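You operate a simulated robot arm through the tools that you are given. There is no shell and no other tool. Be economical: measure what you need, move in short steps, check, and stop when the job is done.

The job below is to be done with a simulated two-armed robot. You get a single attempt, and the scene is never put back.

Task
Run the melt water off, then put both ice bags back in the box.
Fine: open the ice box tap over the steel pail till it stops running and shut it; bags on the step, lid shut.

Only the result counts: the job must be done as asked and must still hold three seconds after the hand-in. Knocking over, shifting, dropping, spilling or breaking anything else fails it. A push-on lid holds only when it is set on centred and level and pressed home; a screw cap is set on level and turned clockwise until tight.

Robot
Two 7-joint arms with two-finger parallel grippers on one trunk, on a base that drives. Base frame: it is fixed to the floor where the robot stands at the start and does not move with it; the origin is under the middle of the robot, x ahead of it, y to its left, z up. Lengths are in mm, angles in degrees, forces in N, time in s.
The left shoulder is at the start at [50, 161, 1098], the right one opposite. With the tool pointing down near the work surface each hand reaches from about 100 to 320 mm from the robot's upright axis, wherever it stands, measured 20 degrees to its own side. Places, roughly: black pump [-900, 2100, 1400]; ice box [1000, 0, 600]; ice box lid [1000, 0, 700]; ice box tap [800, 0, 400]; step in the ice box [1100, -100, 600]. Payload 3.43 kg a hand.
Tool frame (each hand has its own): the origin (TCP) lies between the finger pads and is the grasp point; the fingertips stand 30 mm ahead of it; z points along the fingers, y is the line along which they close. Largest opening 94 mm; finger width 28, thickness 10; the body of the gripper, 50 by 96 mm, starts 55 mm behind the TCP.
Orientation is that of the tool frame in the base frame, as a unit quaternion [x, y, z, w]. With the fingers straight down and closing along the base's y, the tool's x points along the base's -x, its y along +y and its z along -z.

Tools
- The arms move only by the tool servo_tool. It takes "left_deltas", "right_deltas" or both (then of equal length, played together; a hand with none holds still); each is text: rows parted by semicolons, each of 7 numbers parted by spaces: the shift along the tool's x, y, z in mm, then the turn, a rotation vector about the tool's x, y, z in degrees, then the finger opening in mm, from 0 to 94. In form: dx dy dz ax ay az grip; .... A call has 1 to 12 rows; each row is the pose to reach, as a shift and turn from the pose commanded when the call began, along the tool's axes at that moment. Each row takes 0.2 s and may step no farther than 50 mm and 8.6 degrees from the row before; otherwise, or with a gripper value out of range, the whole call is refused. A pose out of reach is approached as far as the arm can. The call stops where the force on the tool passes 90 N (or 10 N more than at its start, if that is more) or the arm is blocked; 0.2 s more then pass. The fingers move at their own pace (about 45 mm/s each) and stop on an object; they squeeze with about 24 N. The grip force told is the motor's: it shows also when the fingers shut on nothing. Time passes only in rows, and 0.2 s behind the last, so rows that repeat a pose let the fingers close. It gives the time, the measured TCP pose, the force on the tool (base axes), the opening and the grip force at its end, in the units of the frame above (readings bear some noise), with the torque about the TCP (base axes, N m) and any sound that the robot's microphone picked up.
- Cameras (640 x 400 px; columns grow to the right, rows downward): "scene" is now at [111.7, 10.2, 1196.7]; the picture's right is [0.11, -0.99, 0.00], its down [-0.80, -0.09, -0.59] and it looks along [0.59, 0.07, -0.81] (base axes); focal length 285 px, centre (320, 200). "left" rides on the left gripper at [76, -14, -102] in its tool frame; the picture's right is [0.18, 0.98, 0.00], its down [-0.75, 0.14, -0.64] and it looks along [-0.63, 0.12, 0.77] (tool axes); focal length 243 px, centre (320, 200). "right" rides on the right gripper at [76, 14, -102] in its tool frame; the picture's right is [-0.18, 0.98, 0.00], its down [-0.75, -0.14, -0.64] and it looks along [-0.63, -0.12, 0.77] (tool axes); focal length 243 px, centre (320, 200). There is no depth. A picture from a camera that has moved, and an enlarged one, comes with that camera's place and axes in the base frame and with its lens.
- capture(camera): a new picture of that camera. No time passes.
- raise_lower(by): slides the trunk up (or, below 0, down) by that many mm; the arms and the scene camera ride with it, the base frame stays. It gives what a move gives, with no picture.
- base_move(legs): drives the robot by 1 to 6 legs, each [ahead, left, turn to the left] in mm, mm and degrees, along the robot's own axes; the way and the turn of a leg run together, so that a leg with both is an arc; at most 1500 mm and 180 degrees a leg. The arms and the cameras ride along, it lands a little off, and it stops where it bumps. It gives what a move gives.
- pan_tilt(pan, tilt): turns the head with the scene camera to pan (to the left, within 80 degrees either way) and tilt (down, from -29 to 69), counted from straight ahead of the robot. It gives what a move gives.
- enlarge(camera, box): a new picture of the part [left, top, right, bottom] of that camera's present view, enlarged. No time passes.
- hand_in(): hands the job in; it is judged then, once.

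Go step by step. Nothing tells you exact positions but the pictures and the camera data: compare them with the known pose of the tool, close in by small moves and look again before you grip or let go. The budget is 120 turns and 100 pictures, counting those below and the enlarged ones. Unless the task says otherwise, let go and move clear before handing in, and close with one line.

The tools are called as name(argument=value, ...) on one line, values as JSON. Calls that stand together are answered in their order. servo_tool: Moves the arms, as the interface text tells. Its arguments: {"type":"object","properties":{"left_deltas":{"type":"string"},"right_deltas":{"type":"string"}},"required":[]} The other tools are called the same way: raise_lower (by) slides the trunk up or down; base_move (legs) drives the base; pan_tilt (pan, tilt) turns the head that bears the scene camera; capture (camera) takes a picture; enlarge (camera, box) takes an enlarged picture of a part of a camera's view; hand_in () hands the job in.

At the start:

```text
clock: 0.0
left_eef_pos: [364.6, 187.0, 627.9]
left_orientation: [0.0, 1.0, 0.0, 0.0]
left_contact_force: [0.5, 0.3, -0.5]
left_torque: [0.0, 0.03, 0.01]
left_width: 94.1
left_grip_force: 0.1
right_eef_pos: [377.7, -156.4, 609.0]
right_orientation: [0.0, 1.0, 0.0, -0.001]
right_contact_force: [0.0, -1.1, 0.4]
right_torque: [0.01, 0.01, 0.0]
right_width: 94.1
right_grip_force: 0.0
trunk travel left (down, up): [-125.0, 142.0]
robot x, y, heading: [2.9, -1.3, 0.2]
head pan, tilt: [6.5, 53.9]
```

scene: 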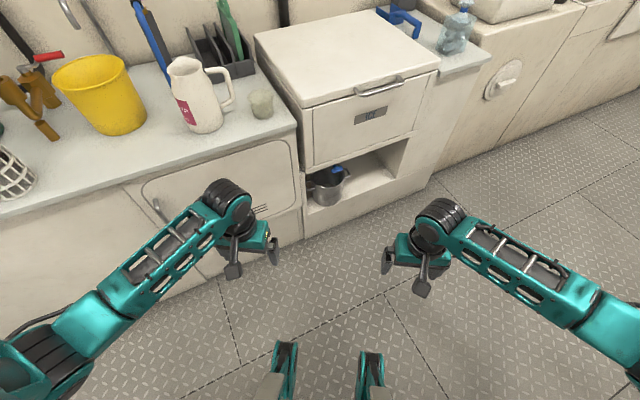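
right: 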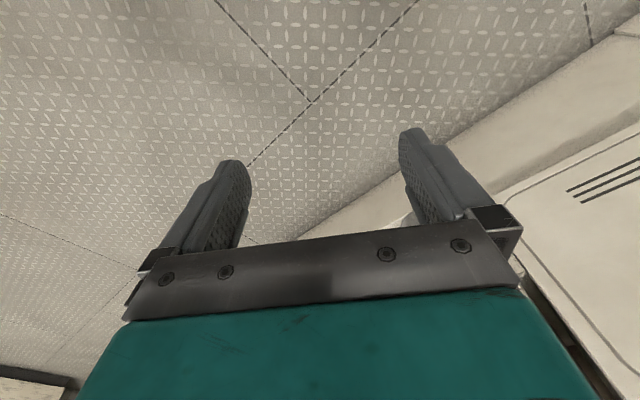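
left: 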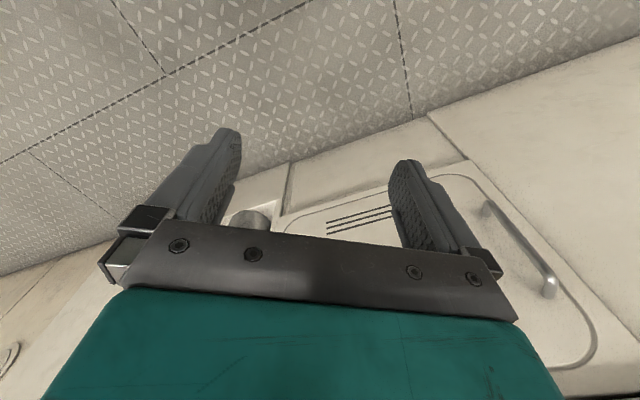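

I see the ice box with its lid ahead, and under it a niche with the steel pail and what looks like a blue tap; no ice bags are visible yet. I'll look closer and look around.

enlarge(camera="scene", box=[240, 0, 500, 240])

pan_tilt(pan=0, tilt=25)

capture(camera="scene")

pan_tilt(pan=60, tilt=30)

capture(camera="scene")

pan_tilt(pan=-60, tilt=30)

capture(camera="scene")

```text
1.67 times, centred on (370, 120) of scene
camera zoom: at [111.7, 10.2, 1196.7], right [0.11, -0.99, 0.0], down [-0.8, -0.09, -0.59], along [0.59, 0.07, -0.81], focal length 475 px, centre (237, 333)
```

zoom: 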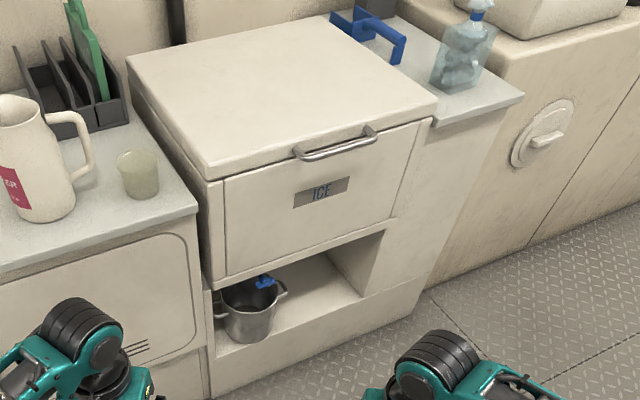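

```text
clock: 0.9
left_eef_pos: [364.1, 187.6, 628.2]
left_orientation: [0.0, 1.0, 0.0, 0.0]
left_contact_force: [-1.1, -0.7, 0.5]
left_torque: [0.0, -0.02, 0.03]
left_width: 94.2
left_grip_force: 0.0
right_eef_pos: [378.2, -157.6, 609.9]
right_orientation: [0.0, 1.0, 0.0, -0.001]
right_contact_force: [-0.5, -0.1, 0.2]
right_torque: [0.01, -0.02, 0.0]
right_width: 94.1
right_grip_force: 0.0
trunk travel left (down, up): [-125.0, 142.0]
robot x, y, heading: [3.2, 1.7, -0.1]
head pan, tilt: [0.0, 25.0]
```

```text
95 pictures are left
camera scene: at [131.1, 1.9, 1239.3], right [0.0, -1.0, 0.0], down [-0.42, 0.0, -0.91], along [0.91, 0.0, -0.42], focal length 285 px, centre (320, 200)
```

scene: 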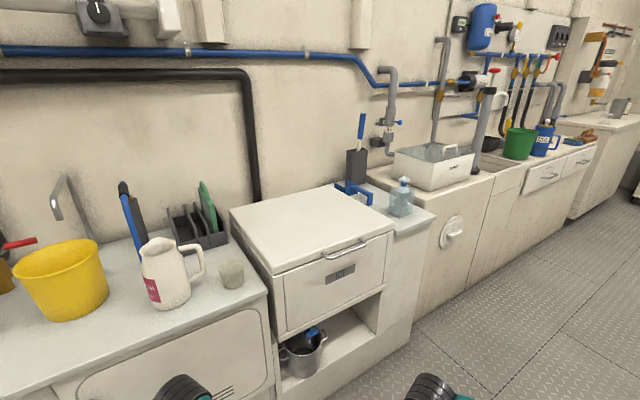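

```text
clock: 2.2
left_eef_pos: [363.9, 188.1, 628.5]
left_orientation: [-0.001, 1.0, 0.0, 0.0]
left_contact_force: [-0.3, -0.6, -0.2]
left_torque: [-0.04, 0.0, -0.01]
left_width: 93.7
left_grip_force: 0.1
right_eef_pos: [378.3, -157.6, 608.9]
right_orientation: [0.001, 1.0, -0.001, 0.0]
right_contact_force: [0.5, 0.8, -0.4]
right_torque: [0.01, 0.01, -0.01]
right_width: 93.8
right_grip_force: 0.2
trunk travel left (down, up): [-125.0, 142.0]
robot x, y, heading: [0.8, 2.3, -0.0]
head pan, tilt: [60.0, 30.0]
```

```text
94 pictures are left
camera scene: at [84.3, 80.2, 1231.4], right [0.87, -0.5, 0.0], down [-0.25, -0.43, -0.87], along [0.43, 0.75, -0.5], focal length 285 px, centre (320, 200)
```

scene: 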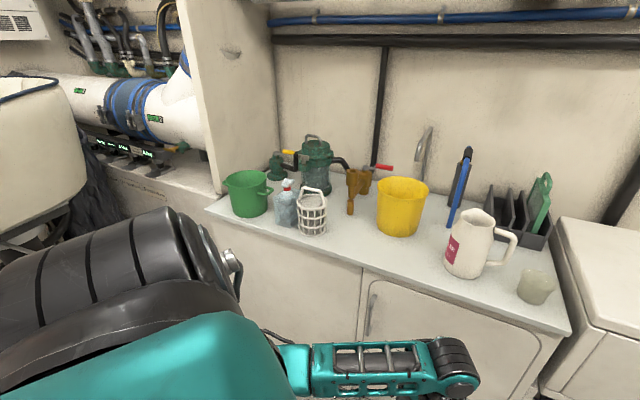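

```text
clock: 4.2
left_eef_pos: [364.0, 187.6, 628.6]
left_orientation: [-0.001, 1.0, 0.0, 0.001]
left_contact_force: [-0.6, -1.0, 0.2]
left_torque: [0.0, -0.01, 0.0]
left_width: 93.9
left_grip_force: 0.1
right_eef_pos: [378.4, -157.4, 608.4]
right_orientation: [0.0, 1.0, 0.0, 0.0]
right_contact_force: [-0.5, 0.7, -0.4]
right_torque: [0.0, -0.02, 0.03]
right_width: 94.0
right_grip_force: 0.1
trunk travel left (down, up): [-125.0, 142.0]
robot x, y, heading: [0.5, 0.0, 0.4]
head pan, tilt: [-60.0, 30.0]
```

```text
93 pictures are left
camera scene: at [84.3, -76.4, 1231.4], right [-0.87, -0.5, 0.0], down [-0.25, 0.43, -0.87], along [0.43, -0.75, -0.5], focal length 285 px, centre (320, 200)
```

scene: 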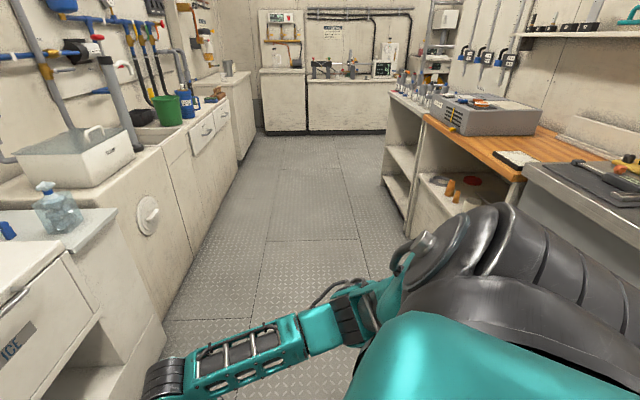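

The box is unlabelled inside; no bags are visible yet. I'll enlarge the surroundings of the box.

pan_tilt(pan=-15, tilt=35)

enlarge(camera="scene", box=[120, 60, 440, 260])

enlarge(camera="scene", box=[130, 200, 290, 300])

pan_tilt(pan=35, tilt=30)

enlarge(camera="scene", box=[80, 130, 560, 330])

```text
clock: 5.4
left_eef_pos: [364.9, 186.9, 629.3]
left_orientation: [0.001, 1.0, 0.0, 0.0]
left_contact_force: [-0.2, 0.5, 0.2]
left_torque: [0.02, 0.01, -0.02]
left_width: 94.1
left_grip_force: 0.0
right_eef_pos: [378.4, -157.5, 610.3]
right_orientation: [0.0, 1.0, 0.0, 0.0]
right_contact_force: [0.4, -0.4, -0.1]
right_torque: [0.0, -0.02, 0.04]
right_width: 94.2
right_grip_force: 0.1
trunk travel left (down, up): [-125.0, 142.0]
robot x, y, heading: [-1.6, -2.5, -0.0]
head pan, tilt: [-15.0, 35.0]
```

```text
2.00 times, centred on (280, 160) of scene
camera zoom: at [124.0, -21.0, 1223.6], right [-0.26, -0.97, 0.0], down [-0.55, 0.15, -0.82], along [0.79, -0.21, -0.57], focal length 570 px, centre (400, 280)
```

zoom: 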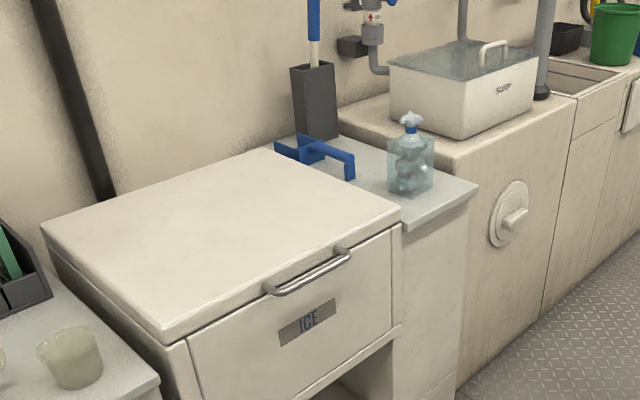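

```text
4.00 times, centred on (210, 250) of scene
camera zoom: at [124.0, -21.0, 1223.6], right [-0.26, -0.97, 0.0], down [-0.55, 0.15, -0.82], along [0.79, -0.21, -0.57], focal length 1141 px, centre (760, 0)
```

zoom: 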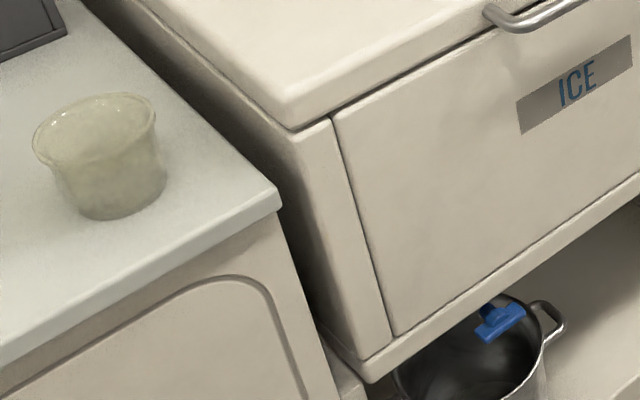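

```text
clock: 6.5
left_eef_pos: [363.9, 187.3, 628.3]
left_orientation: [0.0, 1.0, 0.0, 0.001]
left_contact_force: [-0.3, -0.3, 0.5]
left_torque: [0.02, 0.01, -0.03]
left_width: 94.0
left_grip_force: 0.1
right_eef_pos: [376.9, -158.2, 609.2]
right_orientation: [0.0, 1.0, 0.0, 0.0]
right_contact_force: [0.2, -0.6, -0.5]
right_torque: [0.03, 0.04, 0.02]
right_width: 93.9
right_grip_force: 0.1
trunk travel left (down, up): [-125.0, 142.0]
robot x, y, heading: [-1.6, 0.7, -0.0]
head pan, tilt: [35.0, 30.0]
```

```text
1.33 times, centred on (320, 230) of scene
camera zoom: at [113.1, 53.7, 1231.4], right [0.57, -0.82, 0.0], down [-0.41, -0.29, -0.87], along [0.71, 0.5, -0.5], focal length 380 px, centre (320, 160)
```

zoom: 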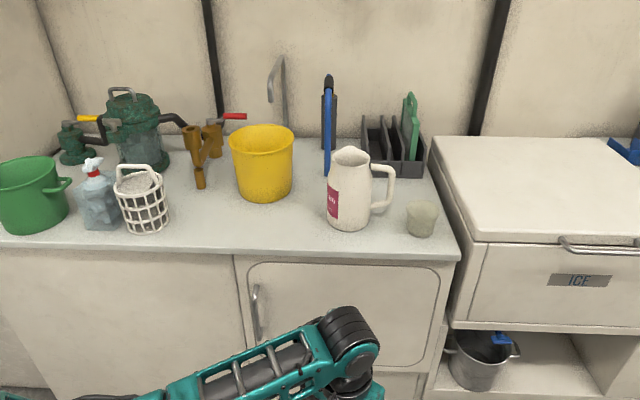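

Two translucent lumpy things with necks (one right of the box, one by the white basket) may be the ice bags. I'll zoom in on both.

enlarge(camera="scene", box=[80, 200, 240, 300])

pan_tilt(pan=-20, tilt=30)

enlarge(camera="scene", box=[240, 110, 400, 210])

capture(camera="scene")

```text
4.00 times, centred on (160, 250) of scene
camera zoom: at [113.1, 53.7, 1231.4], right [0.57, -0.82, 0.0], down [-0.41, -0.29, -0.87], along [0.71, 0.5, -0.5], focal length 1141 px, centre (960, 0)
```

zoom: 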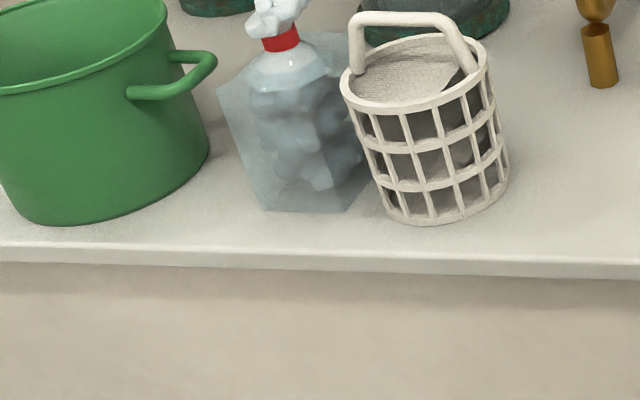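

```text
clock: 7.8
left_eef_pos: [364.1, 188.3, 628.6]
left_orientation: [0.0, 1.0, 0.0, 0.0]
left_contact_force: [0.3, 0.8, -0.8]
left_torque: [-0.02, -0.02, 0.0]
left_width: 94.1
left_grip_force: 0.0
right_eef_pos: [377.2, -157.8, 608.2]
right_orientation: [0.0, 1.0, 0.0, 0.0]
right_contact_force: [-1.3, -0.1, 0.5]
right_torque: [0.01, 0.03, -0.02]
right_width: 94.0
right_grip_force: 0.1
trunk travel left (down, up): [-125.0, 142.0]
robot x, y, heading: [0.5, 0.2, -0.0]
head pan, tilt: [-20.0, 30.0]
```

```text
4.00 times, centred on (320, 160) of scene
camera zoom: at [124.0, -29.0, 1231.4], right [-0.34, -0.94, 0.0], down [-0.47, 0.17, -0.87], along [0.81, -0.3, -0.5], focal length 1141 px, centre (320, 360)
```

zoom: 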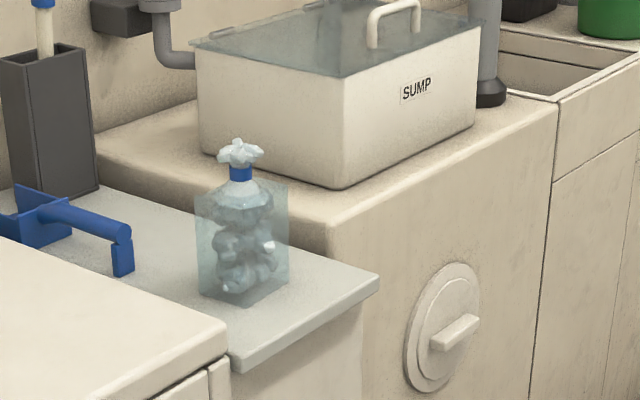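

```text
87 pictures are left
camera scene: at [124.0, -29.0, 1231.4], right [-0.34, -0.94, 0.0], down [-0.47, 0.17, -0.87], along [0.81, -0.3, -0.5], focal length 285 px, centre (320, 200)
```

scene: 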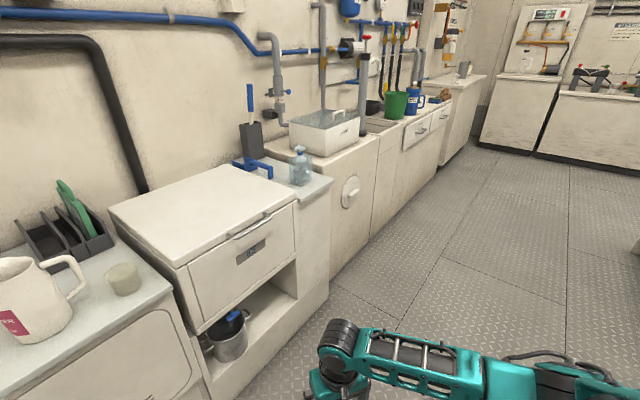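

The bags are found: the blue-necked one on the small counter right of the box, and the red-necked one on the left counter between the green bucket and white basket. The box front faces about 34° to my left, so I square up to it first and look again.

base_move(legs=[[0, 0, 34], [0, -440, 0]])

pan_tilt(pan=0, tilt=50)

capture(camera="scene")

```text
clock: 13.8
left_eef_pos: [448.4, -14.3, 629.6]
left_orientation: [-0.288, 0.958, -0.001, 0.001]
left_contact_force: [-0.2, -0.3, -0.9]
left_torque: [0.01, -0.04, 0.0]
left_width: 94.2
left_grip_force: 0.0
right_eef_pos: [649.0, -294.8, 609.2]
right_orientation: [-0.288, 0.958, 0.0, 0.0]
right_contact_force: [0.2, -0.2, 0.5]
right_torque: [0.02, 0.01, -0.01]
right_width: 93.9
right_grip_force: 0.2
trunk travel left (down, up): [-125.0, 142.0]
robot x, y, heading: [247.7, -371.0, 33.5]
head pan, tilt: [-20.0, 30.0]
```

```text
clock: 14.7
left_eef_pos: [447.7, -15.5, 627.7]
left_orientation: [-0.288, 0.958, 0.0, 0.0]
left_contact_force: [0.4, -0.4, -0.4]
left_torque: [-0.01, -0.03, 0.0]
left_width: 94.1
left_grip_force: 0.1
right_eef_pos: [649.2, -294.3, 610.2]
right_orientation: [-0.288, 0.958, 0.001, 0.0]
right_contact_force: [-0.4, -0.2, -0.1]
right_torque: [0.02, 0.0, 0.0]
right_width: 94.0
right_grip_force: 0.0
trunk travel left (down, up): [-125.0, 142.0]
robot x, y, heading: [244.7, -372.4, 33.5]
head pan, tilt: [0.0, 50.0]
```

```text
86 pictures are left
camera scene: at [344.0, -305.9, 1201.9], right [0.55, -0.83, 0.0], down [-0.64, -0.42, -0.64], along [0.54, 0.35, -0.77], focal length 285 px, centre (320, 200)
```

scene: 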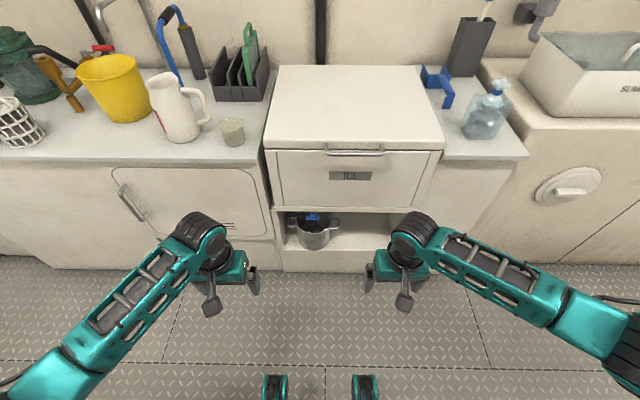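

Now square to the box. Triangulating: lid top z≈732, its front edge ≈683 mm ahead of my axis; tap lever ≈695 ahead, 24 left, z≈428. Let me zoom on the tap and the lid.

enlarge(camera="scene", box=[270, 190, 366, 250])

enlarge(camera="scene", box=[400, 40, 560, 140])

```text
6.67 times, centred on (318, 220) of scene
camera zoom: at [344.0, -305.9, 1201.9], right [0.55, -0.83, 0.0], down [-0.64, -0.42, -0.64], along [0.54, 0.35, -0.77], focal length 1901 px, centre (333, 67)
```

zoom: 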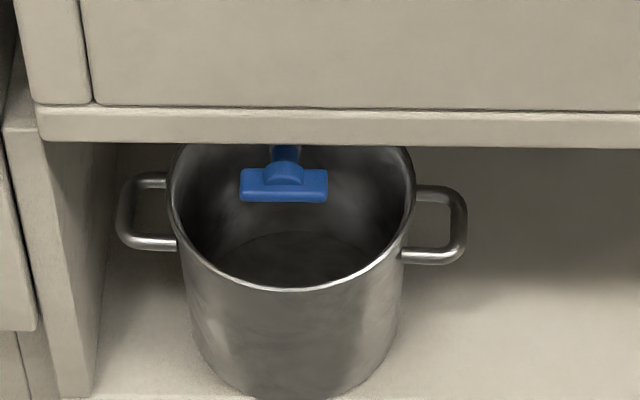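

```text
4.00 times, centred on (480, 90) of scene
camera zoom: at [344.0, -305.9, 1201.9], right [0.55, -0.83, 0.0], down [-0.64, -0.42, -0.64], along [0.54, 0.35, -0.77], focal length 1141 px, centre (-320, 640)
```

zoom: 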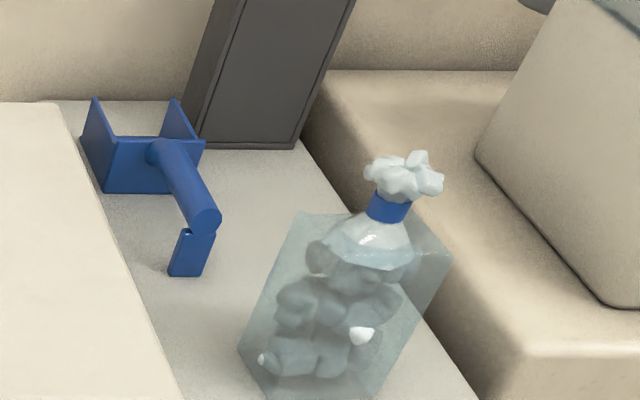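

The tap handle is a T-bar about 45 mm wide hanging above the pail at the front edge. I'll lower the trunk and turn the left hand to point forward so its camera shows the tap from the front.

raise_lower(by=-120)

servo_tool(left_deltas="-12 0 0 0 -8.2 0 94; -24 0 0 0 -16.4 0 94; -36 0 0 0 -24.6 0 94; -48 0 0 0 -32.8 0 94; -60 0 0 0 -41 0 94; -72 0 0 0 -49.2 0 94; -84 0 0 0 -57.4 0 94; -96 0 0 0 -65.6 0 94; -108 0 0 0 -73.8 0 94; -120 0 10 0 -82 0 94; -130 0 20 0 -90 0 94; -140 0 30 0 -90 0 94")

capture(camera="left")

capture(camera="scene")

```text
clock: 16.2
left_eef_pos: [447.8, -15.0, 508.2]
left_orientation: [-0.288, 0.958, 0.0, 0.0]
left_contact_force: [-0.3, -0.5, -0.4]
left_torque: [-0.02, 0.02, 0.0]
left_width: 94.0
left_grip_force: 0.0
right_eef_pos: [650.1, -295.2, 490.1]
right_orientation: [-0.288, 0.957, 0.001, 0.0]
right_contact_force: [0.3, -0.2, -0.3]
right_torque: [0.01, 0.01, 0.01]
right_width: 94.0
right_grip_force: 0.2
trunk travel left (down, up): [-5.0, 262.0]
robot x, y, heading: [245.7, -373.3, 33.4]
head pan, tilt: [0.0, 50.0]
```

```text
clock: 18.5
left_eef_pos: [501.5, 107.0, 485.8]
left_orientation: [-0.157, 0.737, 0.242, 0.611]
left_contact_force: [-0.2, 0.8, -0.5]
left_torque: [-0.03, 0.01, 0.03]
left_width: 94.1
left_grip_force: 0.2
right_eef_pos: [650.2, -295.8, 489.7]
right_orientation: [-0.288, 0.958, -0.001, 0.0]
right_contact_force: [0.1, 0.8, 0.8]
right_torque: [0.0, -0.03, 0.01]
right_width: 93.9
right_grip_force: 0.1
trunk travel left (down, up): [-5.0, 262.0]
robot x, y, heading: [243.0, -373.1, 33.4]
head pan, tilt: [0.0, 50.0]
stopped in row 11 (left hand): the arm was blocked; the commanded pose is now the measured one
```

```text
83 pictures are left
camera left: at [408.9, 44.0, 424.2], right [-0.56, 0.83, -0.02], down [-0.45, -0.28, 0.85], along [0.7, 0.48, 0.53], focal length 243 px, centre (320, 200)
```

left: 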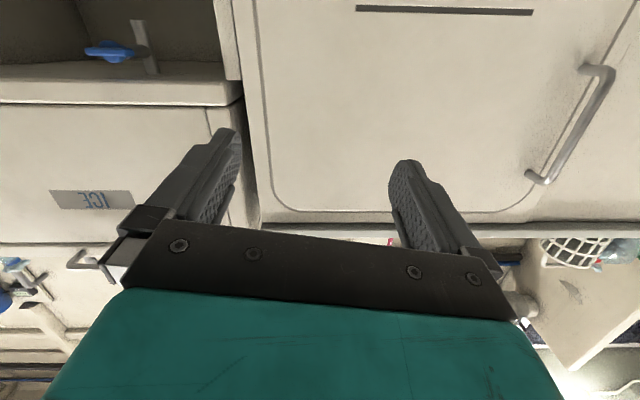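

```text
82 pictures are left
camera scene: at [343.8, -305.9, 1081.9], right [0.55, -0.83, 0.0], down [-0.64, -0.42, -0.64], along [0.54, 0.35, -0.77], focal length 285 px, centre (320, 200)
```

scene: 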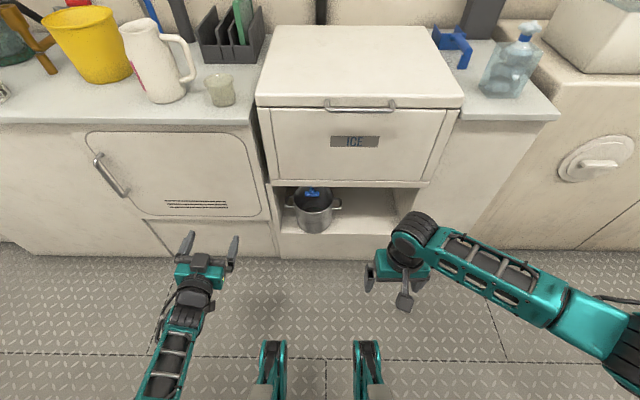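

The left hand is nearly forward (stopped by a joint limit). The hand camera sees the tap from below; I'll enlarge it.

enlarge(camera="left", box=[60, 0, 220, 100])

enlarge(camera="scene", box=[270, 170, 366, 230])

```text
4.00 times, centred on (140, 50) of left
camera zoom: at [408.9, 44.0, 424.2], right [-0.56, 0.83, -0.02], down [-0.45, -0.28, 0.85], along [0.7, 0.48, 0.53], focal length 970 px, centre (1040, 800)
```

zoom: 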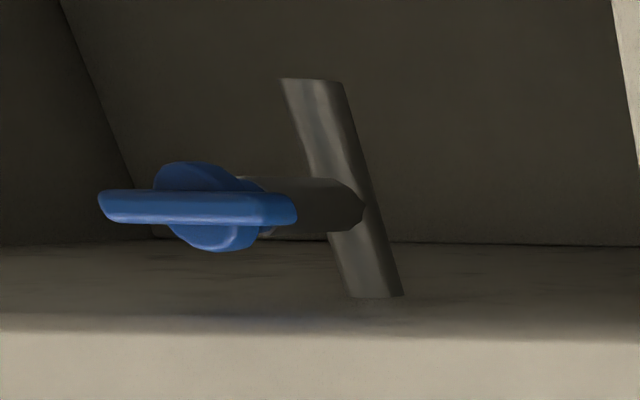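

```text
6.67 times, centred on (318, 200) of scene
camera zoom: at [343.8, -305.9, 1081.9], right [0.55, -0.83, 0.0], down [-0.64, -0.42, -0.64], along [0.54, 0.35, -0.77], focal length 1901 px, centre (333, 200)
```

zoom: 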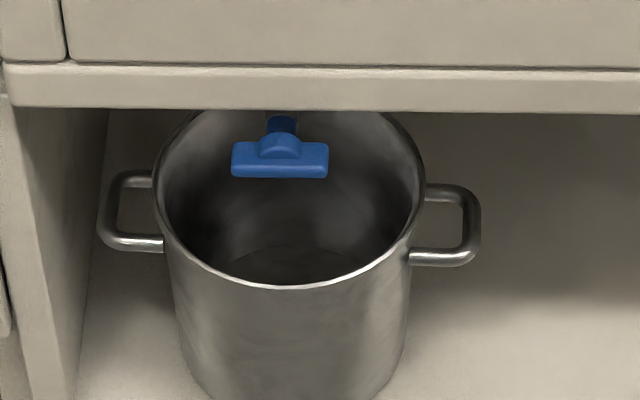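

The spout hangs vertically over the pail, with a short stem towards me and the T-bar horizontal (presumably shut). It will be turned about the forward axis. I'll extend the left hand forward and right while finishing the orientation.

servo_tool(left_deltas="0 -30 20 0 0 0 94; 0 -60 40 0 0 0 94; 0 -90 60 0 0 0 94; 0 -120 80 0 -2 -2 94; 0 -140 100 0 -4 -5 94; 0 -140 100 0 -7.8 -9.5 94")

```text
clock: 19.9
left_eef_pos: [639.8, 42.2, 475.9]
left_orientation: [-0.196, 0.687, 0.205, 0.669]
left_contact_force: [0.4, -0.3, -1.0]
left_torque: [0.02, 0.02, 0.03]
left_width: 94.0
left_grip_force: 0.0
left hand out of reach, approached as far as the arm can: row 5, 6
right_eef_pos: [649.5, -295.4, 489.4]
right_orientation: [-0.288, 0.958, -0.001, 0.001]
right_contact_force: [0.2, -0.1, -0.4]
right_torque: [0.0, -0.02, 0.03]
right_width: 93.8
right_grip_force: 0.1
trunk travel left (down, up): [-5.0, 262.0]
robot x, y, heading: [246.0, -373.1, 33.7]
head pan, tilt: [0.0, 50.0]
```

The hand now points forward, reaching ~558 ahead and 128 left. I'll drive right 100 and ahead 60, then view the tap from the hand.

base_move(legs=[[0, -100, 0], [60, 0, 0]])

capture(camera="left")

capture(camera="scene")

```text
clock: 22.0
left_eef_pos: [747.6, -6.3, 475.7]
left_orientation: [-0.195, 0.686, 0.206, 0.67]
left_contact_force: [0.0, 0.2, 1.2]
left_torque: [0.0, 0.02, 0.01]
left_width: 94.0
left_grip_force: 0.0
right_eef_pos: [756.3, -346.4, 489.2]
right_orientation: [-0.288, 0.958, -0.001, 0.0]
right_contact_force: [0.2, -0.3, 0.2]
right_torque: [-0.01, -0.01, -0.01]
right_width: 94.1
right_grip_force: 0.1
trunk travel left (down, up): [-5.0, 262.0]
robot x, y, heading: [352.5, -428.8, 33.3]
head pan, tilt: [0.0, 50.0]
```

```text
79 pictures are left
camera left: at [667.1, -73.8, 402.0], right [-0.54, 0.83, -0.17], down [-0.6, -0.24, 0.77], along [0.6, 0.51, 0.62], focal length 243 px, centre (320, 200)
```

left: 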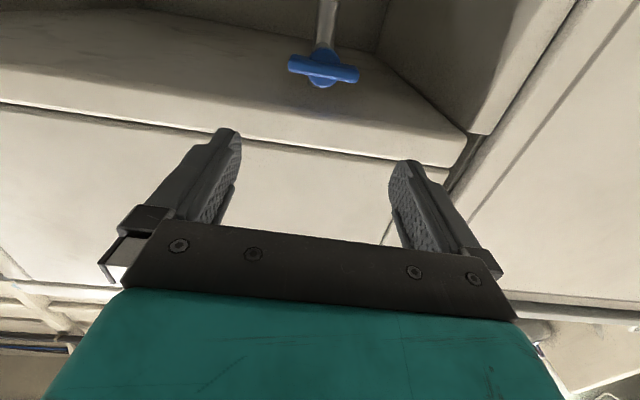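

```text
78 pictures are left
camera scene: at [449.5, -356.5, 1081.9], right [0.55, -0.83, 0.0], down [-0.64, -0.42, -0.64], along [0.54, 0.35, -0.77], focal length 285 px, centre (320, 200)
```

scene: 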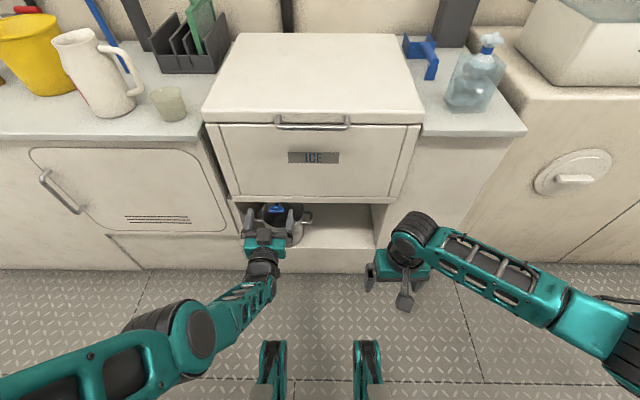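

The tap bar is at about base (815, 32, 425), 76 mm ahead and ~49 mm below the TCP. I lower the hand first and look again.

servo_tool(left_deltas="24 -2 0 0 0 0 94; 48 -4 0 0 0 0 94; 48 -4 0 0 0 0 94")

capture(camera="left")

enlarge(camera="scene", box=[220, 180, 348, 260])

```text
clock: 22.8
left_eef_pos: [747.3, -6.8, 475.1]
left_orientation: [-0.195, 0.686, 0.204, 0.671]
left_contact_force: [-0.7, -0.9, -0.5]
left_torque: [-0.01, 0.04, 0.0]
left_width: 94.0
left_grip_force: 0.1
left hand out of reach, approached as far as the arm can: row 1, 2, 3
right_eef_pos: [755.6, -345.4, 490.1]
right_orientation: [-0.288, 0.958, -0.001, 0.0]
right_contact_force: [-0.6, 0.3, 0.3]
right_torque: [0.01, -0.01, -0.02]
right_width: 94.0
right_grip_force: 0.1
trunk travel left (down, up): [-5.0, 262.0]
robot x, y, heading: [353.6, -422.0, 33.4]
head pan, tilt: [0.0, 50.0]
```

```text
77 pictures are left
camera left: at [667.1, -73.7, 401.9], right [-0.54, 0.83, -0.16], down [-0.6, -0.24, 0.77], along [0.6, 0.51, 0.62], focal length 243 px, centre (320, 200)
```

left: 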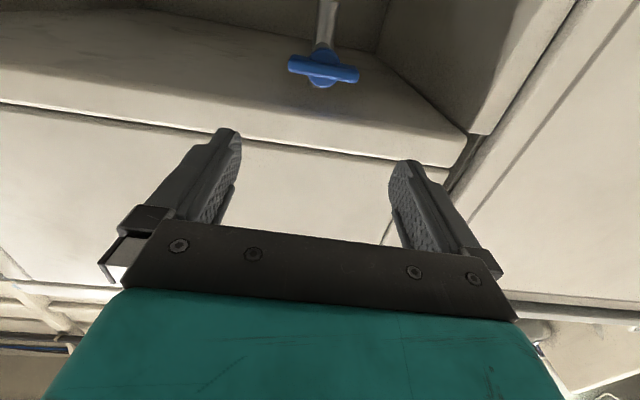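

```text
5.00 times, centred on (284, 220) of scene
camera zoom: at [449.6, -356.4, 1081.8], right [0.55, -0.83, 0.0], down [-0.64, -0.42, -0.64], along [0.54, 0.35, -0.77], focal length 1426 px, centre (500, 100)
```

zoom: 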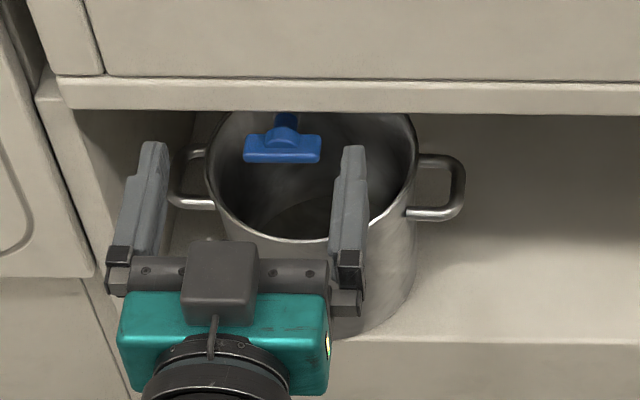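

The arm is at its limit there; I pull the hand back while lowering, to then drive in closer.

servo_tool(left_deltas="0 0 -40 0 0 0 94; 10 0 -80 0 0 0 94; 30 0 -110 0 0 0 94; 50 0 -110 0 0 0 94; 50 0 -110 0 0 0 94")

```text
clock: 23.2
left_eef_pos: [765.0, 30.7, 545.7]
left_orientation: [-0.171, 0.643, 0.233, 0.709]
left_contact_force: [-23.7, -21.3, 5.6]
left_torque: [-0.37, 0.02, -1.69]
left_width: 94.3
left_grip_force: 0.1
right_eef_pos: [753.9, -346.6, 489.5]
right_orientation: [-0.288, 0.958, -0.001, 0.001]
right_contact_force: [-0.8, -0.2, 0.2]
right_torque: [0.03, 0.04, 0.0]
right_width: 94.0
right_grip_force: 0.0
trunk travel left (down, up): [-5.0, 262.0]
robot x, y, heading: [349.9, -423.5, 33.8]
head pan, tilt: [0.0, 50.0]
stopped in row 2 (left hand): the force on the tool passed its limit at 613 N (the readings are from after the stop); the commanded pose is now the measured one
```

The arm swung unexpectedly up and touched the box front. Let me look before moving on.

capture(camera="scene")

```text
75 pictures are left
camera scene: at [447.5, -358.1, 1082.3], right [0.55, -0.83, 0.0], down [-0.64, -0.42, -0.64], along [0.54, 0.36, -0.76], focal length 285 px, centre (320, 200)
```

scene: 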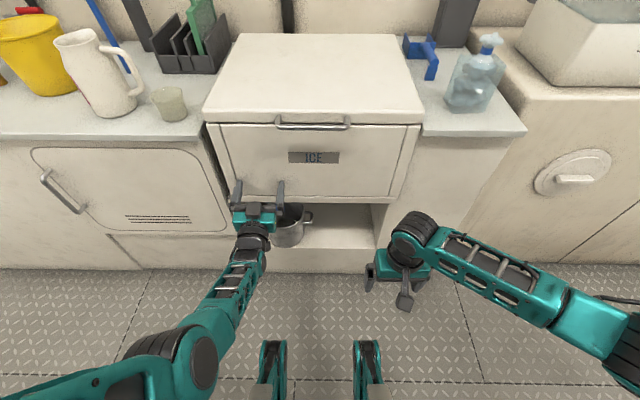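

Nothing was shifted. I back the base off, then bring the hand in by small steps.

base_move(legs=[[-120, 0, 0]])

servo_tool(left_deltas="0 0 -15 0 0 0 94; 0 0 -30 0 0 0 94; 0 0 -45 0 0 0 94; 0 0 -60 0 0 0 94")

```text
clock: 24.4
left_eef_pos: [665.5, -32.5, 544.2]
left_orientation: [-0.174, 0.643, 0.234, 0.708]
left_contact_force: [0.0, -0.4, -0.6]
left_torque: [-0.01, 0.01, 0.0]
left_width: 94.2
left_grip_force: 0.1
right_eef_pos: [654.1, -411.5, 489.3]
right_orientation: [-0.288, 0.958, -0.001, 0.001]
right_contact_force: [-0.3, 0.2, -1.0]
right_torque: [0.03, -0.01, -0.01]
right_width: 94.0
right_grip_force: 0.1
trunk travel left (down, up): [-5.0, 262.0]
robot x, y, heading: [253.6, -489.0, 33.5]
head pan, tilt: [0.0, 50.0]
```

```text
clock: 25.3
left_eef_pos: [672.4, -4.0, 627.0]
left_orientation: [-0.152, 0.581, 0.265, 0.755]
left_contact_force: [-0.9, 0.4, 0.1]
left_torque: [-0.03, 0.0, 0.01]
left_width: 94.0
left_grip_force: 0.1
right_eef_pos: [657.1, -411.0, 489.1]
right_orientation: [-0.288, 0.958, -0.001, 0.0]
right_contact_force: [0.6, -0.1, 0.5]
right_torque: [0.03, -0.04, 0.04]
right_width: 94.0
right_grip_force: 0.0
trunk travel left (down, up): [-5.0, 262.0]
robot x, y, heading: [249.9, -488.7, 33.7]
head pan, tilt: [0.0, 50.0]
stopped in row 4 (left hand): the arm was blocked; the commanded pose is now the measured one
```

The wrist limit prevents a level hand with a bent elbow, so I'll use a hand tilted about 25° below level, used like a wrench on the bar. Moving the left hand to such a pose, clear of the box.

servo_tool(left_deltas="19 -1 -26 0 6 0 94; 38 -3 -53 0 12 0 94; 57 -4 -79 0 18 0 94; 77 -6 -106 0 24 0 94; 96 -7 -132 0 30 0 94; 115 -9 -158 0 36 0 94; 134 -10 -185 0 41 0 94; 134 -10 -185 0 41 0 94")

```text
clock: 26.2
left_eef_pos: [659.2, 23.0, 635.1]
left_orientation: [-0.166, 0.641, 0.278, 0.696]
left_contact_force: [1.0, -0.3, 0.1]
left_torque: [0.0, 0.0, -0.01]
left_width: 93.8
left_grip_force: 0.1
right_eef_pos: [655.9, -411.2, 489.5]
right_orientation: [-0.288, 0.958, -0.001, 0.0]
right_contact_force: [-0.3, 1.0, 0.9]
right_torque: [0.01, 0.02, -0.03]
right_width: 94.1
right_grip_force: 0.0
trunk travel left (down, up): [-5.0, 262.0]
robot x, y, heading: [251.7, -489.4, 33.5]
head pan, tilt: [0.0, 50.0]
stopped in row 4 (left hand): the arm was blocked; the commanded pose is now the measured one
```

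Blocked again; I look at the arm's posture.

pan_tilt(pan=35, tilt=55)

capture(camera="scene")

```text
clock: 27.2
left_eef_pos: [659.2, 21.5, 634.7]
left_orientation: [-0.166, 0.641, 0.277, 0.696]
left_contact_force: [-0.6, -0.1, -0.3]
left_torque: [0.04, 0.01, -0.01]
left_width: 93.8
left_grip_force: 0.1
right_eef_pos: [654.5, -411.6, 490.3]
right_orientation: [-0.289, 0.957, -0.002, 0.0]
right_contact_force: [0.2, -0.3, -0.2]
right_torque: [0.02, 0.02, -0.01]
right_width: 94.1
right_grip_force: 0.0
trunk travel left (down, up): [-5.0, 262.0]
robot x, y, heading: [257.4, -492.2, 33.5]
head pan, tilt: [35.0, 55.0]
```

```text
74 pictures are left
camera scene: at [311.9, -397.6, 1075.3], right [0.93, -0.37, 0.0], down [-0.3, -0.76, -0.57], along [0.21, 0.53, -0.82], focal length 285 px, centre (320, 200)
```

scene: 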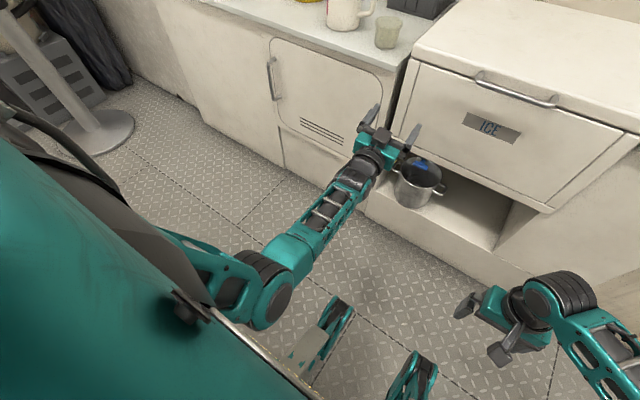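

The elbow now hangs low. I'll first tilt the hand back downward in place, in smaller amounts, to get back to the good posture.

servo_tool(left_deltas="0 0 0 0 6 0 94; 0 0 0 0 12 0 94; 0 0 0 0 18 0 94; 0 0 0 0 24 0 94; 0 0 0 0 30 0 94; 0 0 0 0 36 0 94; 0 0 0 0 42 0 94; 0 0 0 0 48 0 94")

```text
clock: 29.0
left_eef_pos: [656.3, 31.7, 640.9]
left_orientation: [-0.266, 0.866, 0.195, 0.376]
left_contact_force: [-0.1, -0.8, 1.0]
left_torque: [-0.01, 0.01, 0.01]
left_width: 94.1
left_grip_force: 0.0
right_eef_pos: [655.8, -412.0, 490.3]
right_orientation: [-0.288, 0.958, 0.0, 0.0]
right_contact_force: [0.6, 0.5, -0.1]
right_torque: [-0.03, 0.02, 0.01]
right_width: 93.9
right_grip_force: 0.1
trunk travel left (down, up): [-5.0, 262.0]
robot x, y, heading: [252.1, -490.8, 33.6]
head pan, tilt: [35.0, 55.0]
```

Good. Now moving the hand back and down to roughly 480 ahead, 150 left, z 450.

servo_tool(left_deltas="34 -11 0 0 0 0 94; 67 -21 0 0 0 0 94; 100 -32 1 0 0 0 94; 134 -43 2 0 0 0 94; 168 -54 3 0 0 0 94; 201 -64 4 0 0 0 94; 235 -75 4 0 0 0 94; 235 -75 4 0 0 0 94")

capture(camera="scene")

```text
clock: 29.7
left_eef_pos: [680.9, 31.3, 687.3]
left_orientation: [-0.259, 0.825, 0.218, 0.452]
left_contact_force: [0.6, -0.5, 0.0]
left_torque: [-0.01, 0.0, 0.01]
left_width: 94.0
left_grip_force: 0.1
right_eef_pos: [656.3, -411.5, 489.0]
right_orientation: [-0.288, 0.958, -0.001, 0.0]
right_contact_force: [-0.4, -0.1, -0.4]
right_torque: [-0.01, -0.01, 0.03]
right_width: 94.0
right_grip_force: 0.1
trunk travel left (down, up): [-5.0, 262.0]
robot x, y, heading: [250.4, -489.2, 33.3]
head pan, tilt: [35.0, 55.0]
stopped in row 3 (left hand): the arm was blocked; the commanded pose is now the measured one
```

```text
73 pictures are left
camera scene: at [311.9, -397.5, 1075.3], right [0.93, -0.37, 0.0], down [-0.3, -0.76, -0.57], along [0.21, 0.53, -0.82], focal length 285 px, centre (320, 200)
```

scene: 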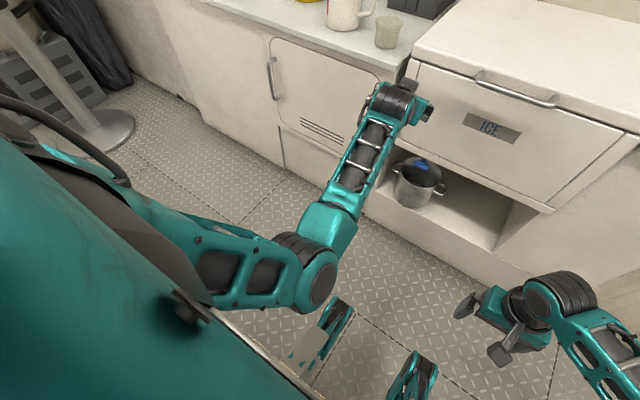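

The arm is in an awkward elbow-down posture. I'll turn the hand fully downward and move it to the left and up, to recover the initial posture.

servo_tool(left_deltas="0 10 0 0 7 0 94; 0 20 0 0 14 0 94; 0 30 0 0 21 0 94; 0 40 0 0 28 0 94; 0 50 0 0 35 0 94; 0 60 0 0 42 0 94; 0 70 0 0 49 0 94; 0 80 0 0 56 0 94")

capture(camera="scene")

```text
clock: 31.5
left_eef_pos: [631.9, 90.4, 694.4]
left_orientation: [-0.332, 0.941, 0.07, 0.009]
left_contact_force: [0.1, 0.2, 0.1]
left_torque: [0.02, 0.01, 0.01]
left_width: 93.6
left_grip_force: 0.1
right_eef_pos: [655.2, -412.5, 489.1]
right_orientation: [-0.287, 0.958, -0.001, 0.001]
right_contact_force: [0.1, 0.0, -0.2]
right_torque: [0.03, -0.03, 0.02]
right_width: 93.8
right_grip_force: 0.0
trunk travel left (down, up): [-5.0, 262.0]
robot x, y, heading: [252.5, -485.8, 33.3]
head pan, tilt: [35.0, 55.0]
```

```text
72 pictures are left
camera scene: at [311.8, -397.6, 1075.3], right [0.93, -0.37, 0.0], down [-0.3, -0.76, -0.57], along [0.21, 0.53, -0.82], focal length 285 px, centre (320, 200)
```

scene: 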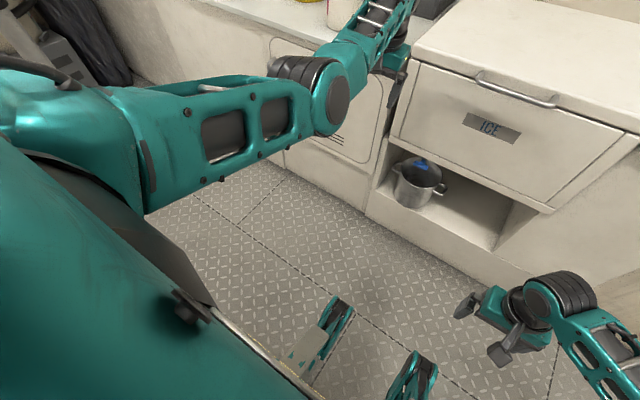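

The elbow is up again. Now I pull the hand in and down with the tool vertical.

servo_tool(left_deltas="29 -10 14 0 0 0 94; 57 -19 28 0 0 0 94; 86 -29 42 0 0 0 94; 114 -39 56 0 0 0 94; 143 -48 69 0 0 0 94; 171 -58 83 0 0 0 94; 200 -67 97 0 0 0 94; 228 -77 111 0 0 0 94; 228 -77 111 0 0 0 94")

capture(camera="scene")

```text
clock: 33.7
left_eef_pos: [513.5, -49.7, 595.8]
left_orientation: [-0.341, 0.933, 0.107, 0.049]
left_contact_force: [-0.3, -0.4, 0.0]
left_torque: [-0.02, -0.04, -0.01]
left_width: 94.3
left_grip_force: 0.0
right_eef_pos: [655.0, -412.2, 488.9]
right_orientation: [-0.288, 0.958, -0.001, 0.0]
right_contact_force: [-0.2, 0.1, -0.2]
right_torque: [0.01, 0.0, -0.01]
right_width: 94.0
right_grip_force: 0.0
trunk travel left (down, up): [-5.0, 262.0]
robot x, y, heading: [253.1, -490.0, 33.6]
head pan, tilt: [35.0, 55.0]
stopped in row 9 (left hand): the arm was blocked; the commanded pose is now the measured one
```

```text
71 pictures are left
camera scene: at [311.9, -397.5, 1075.3], right [0.93, -0.37, 0.0], down [-0.3, -0.76, -0.57], along [0.21, 0.53, -0.82], focal length 285 px, centre (320, 200)
```

scene: 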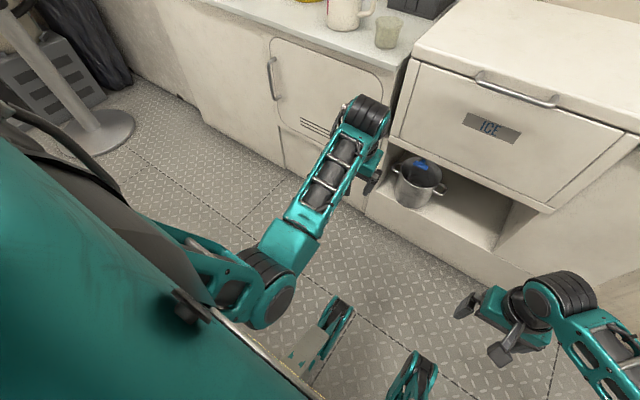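

The left elbow keeps dropping inward; I'll swing the left hand outward to free it. The right arm, still in a good posture, will do the tap.

servo_tool(left_deltas="16 38 4 0 0 0 94; 32 76 8 0 0 0 94; 48 113 12 0 0 0 94; 64 151 15 0 0 0 94; 80 189 19 0 0 0 94; 80 189 19 0 0 0 94")

capture(camera="scene")

```text
clock: 35.1
left_eef_pos: [334.2, 45.9, 595.7]
left_orientation: [-0.34, 0.933, 0.105, 0.048]
left_contact_force: [0.0, 1.0, -0.2]
left_torque: [-0.01, 0.0, 0.01]
left_width: 93.9
left_grip_force: 0.1
right_eef_pos: [656.3, -412.8, 489.1]
right_orientation: [-0.287, 0.958, 0.0, 0.0]
right_contact_force: [0.5, 0.1, 0.6]
right_torque: [0.01, -0.01, -0.03]
right_width: 93.9
right_grip_force: 0.1
trunk travel left (down, up): [-5.0, 262.0]
robot x, y, heading: [256.6, -488.0, 33.2]
head pan, tilt: [35.0, 55.0]
```

```text
70 pictures are left
camera scene: at [311.8, -397.5, 1075.3], right [0.93, -0.37, 0.0], down [-0.3, -0.76, -0.57], along [0.21, 0.53, -0.82], focal length 285 px, centre (320, 200)
```

scene: 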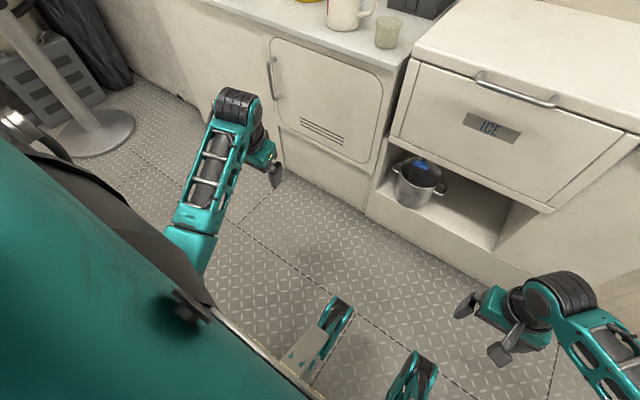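

That worked. Bringing the left hand in with upright orientation, checking the posture.

servo_tool(left_deltas="0 0 0 5 4.3 3.4 94; 0 0 0 10 8.7 6.8 94; 10 -38 -8 10 8.7 6.8 94; 20 -76 -16 10 8.7 6.8 94; 30 -114 -25 10 8.7 6.8 94; 40 -152 -33 10 8.7 6.8 94; 50 -190 -41 10 8.7 6.8 94")

capture(camera="scene")

```text
clock: 36.7
left_eef_pos: [412.6, -135.9, 595.2]
left_orientation: [-0.287, 0.958, -0.001, 0.0]
left_contact_force: [0.0, 0.2, -0.2]
left_torque: [-0.01, 0.01, 0.0]
left_width: 93.9
left_grip_force: 0.0
right_eef_pos: [656.6, -412.2, 488.4]
right_orientation: [-0.289, 0.957, -0.001, 0.001]
right_contact_force: [-0.6, -0.1, 0.2]
right_torque: [0.01, 0.01, -0.01]
right_width: 94.0
right_grip_force: 0.0
trunk travel left (down, up): [-5.0, 262.0]
robot x, y, heading: [252.7, -487.0, 33.5]
head pan, tilt: [35.0, 55.0]
```

```text
69 pictures are left
camera scene: at [311.9, -397.5, 1075.3], right [0.93, -0.37, 0.0], down [-0.3, -0.76, -0.57], along [0.21, 0.53, -0.82], focal length 285 px, centre (320, 200)
```

scene: 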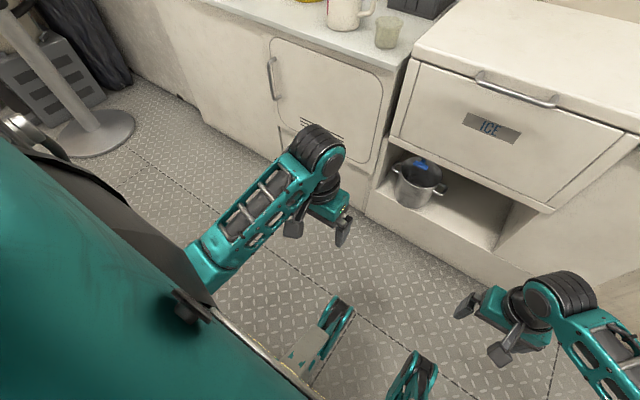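

The left arm is back in a good posture and the tap lies ~124 left in the robot frame, so I use the left hand: tilt to ~40° below level, at 450 ahead.

servo_tool(left_deltas="-18 0 16 0 -7 0 94; -36 0 32 0 -14 0 94; -54 0 48 0 -21 0 94; -72 0 64 0 -28 0 94; -90 0 80 0 -35 0 94; -108 0 96 0 -42 0 94; -126 0 112 0 -50 0 94; -126 0 112 0 -50 0 94")

capture(camera="scene")

```text
clock: 38.5
left_eef_pos: [521.3, -68.1, 483.4]
left_orientation: [-0.259, 0.868, 0.121, 0.406]
left_contact_force: [0.7, 1.2, 0.1]
left_torque: [-0.02, -0.02, 0.02]
left_width: 94.1
left_grip_force: 0.1
right_eef_pos: [654.9, -412.0, 489.0]
right_orientation: [-0.288, 0.958, 0.0, 0.001]
right_contact_force: [-0.8, 0.2, -0.7]
right_torque: [-0.01, -0.02, 0.02]
right_width: 94.0
right_grip_force: 0.2
trunk travel left (down, up): [-5.0, 262.0]
robot x, y, heading: [250.8, -489.6, 33.7]
head pan, tilt: [35.0, 55.0]
```

```text
68 pictures are left
camera scene: at [311.9, -397.5, 1075.3], right [0.93, -0.37, 0.0], down [-0.3, -0.76, -0.57], along [0.21, 0.53, -0.82], focal length 285 px, centre (320, 200)
```

scene: 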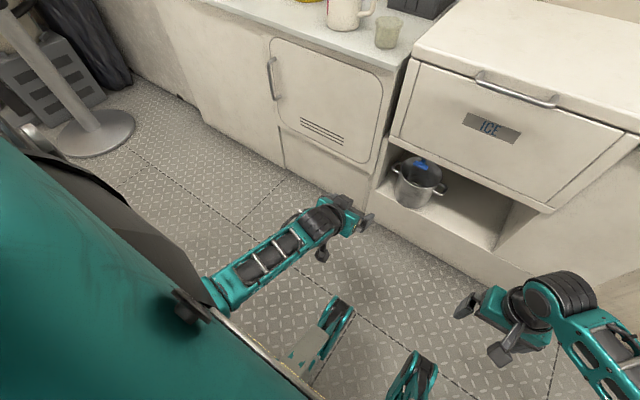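

Tilt is good. Now roll the hand +90° about its axis so the fingers straddle the bar from above and below.

servo_tool(left_deltas="0 0 0 0 0 8.2 60; 0 0 0 0 0 16.4 60; 0 0 0 0 0 24.6 60; 0 0 0 0 0 32.8 60; 0 0 0 0 0 41 60; 0 0 0 0 0 49.2 60; 0 0 0 0 0 57.4 60; 0 0 0 0 0 65.6 60; 0 0 0 0 0 73.8 60; 0 0 0 0 0 82 60; 0 0 0 0 0 90 60; 0 0 0 0 0 90 60")

capture(camera="left")

```text
clock: 41.1
left_eef_pos: [521.3, -68.9, 483.5]
left_orientation: [0.431, 0.798, 0.372, 0.2]
left_contact_force: [0.0, -0.5, 0.5]
left_torque: [0.01, 0.01, 0.01]
left_width: 60.1
left_grip_force: 0.0
right_eef_pos: [655.0, -411.4, 490.4]
right_orientation: [-0.287, 0.958, -0.001, 0.0]
right_contact_force: [0.3, 0.4, 0.0]
right_torque: [0.01, 0.03, 0.02]
right_width: 94.0
right_grip_force: 0.1
trunk travel left (down, up): [-5.0, 262.0]
robot x, y, heading: [254.6, -488.0, 33.4]
head pan, tilt: [35.0, 55.0]
```

```text
67 pictures are left
camera left: at [406.5, -53.6, 539.0], right [0.43, 0.5, 0.75], down [0.08, -0.85, 0.52], along [0.9, -0.17, -0.4], focal length 243 px, centre (320, 200)
```

left: 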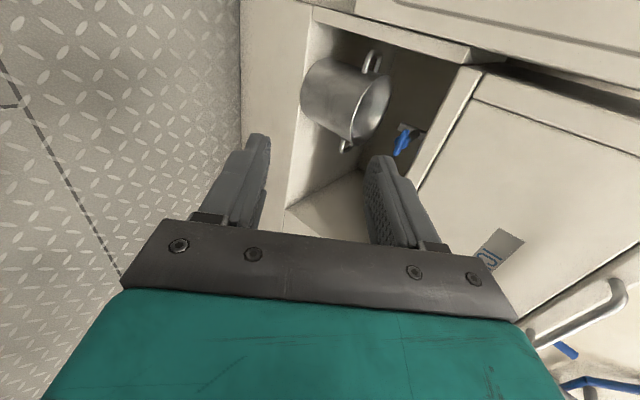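

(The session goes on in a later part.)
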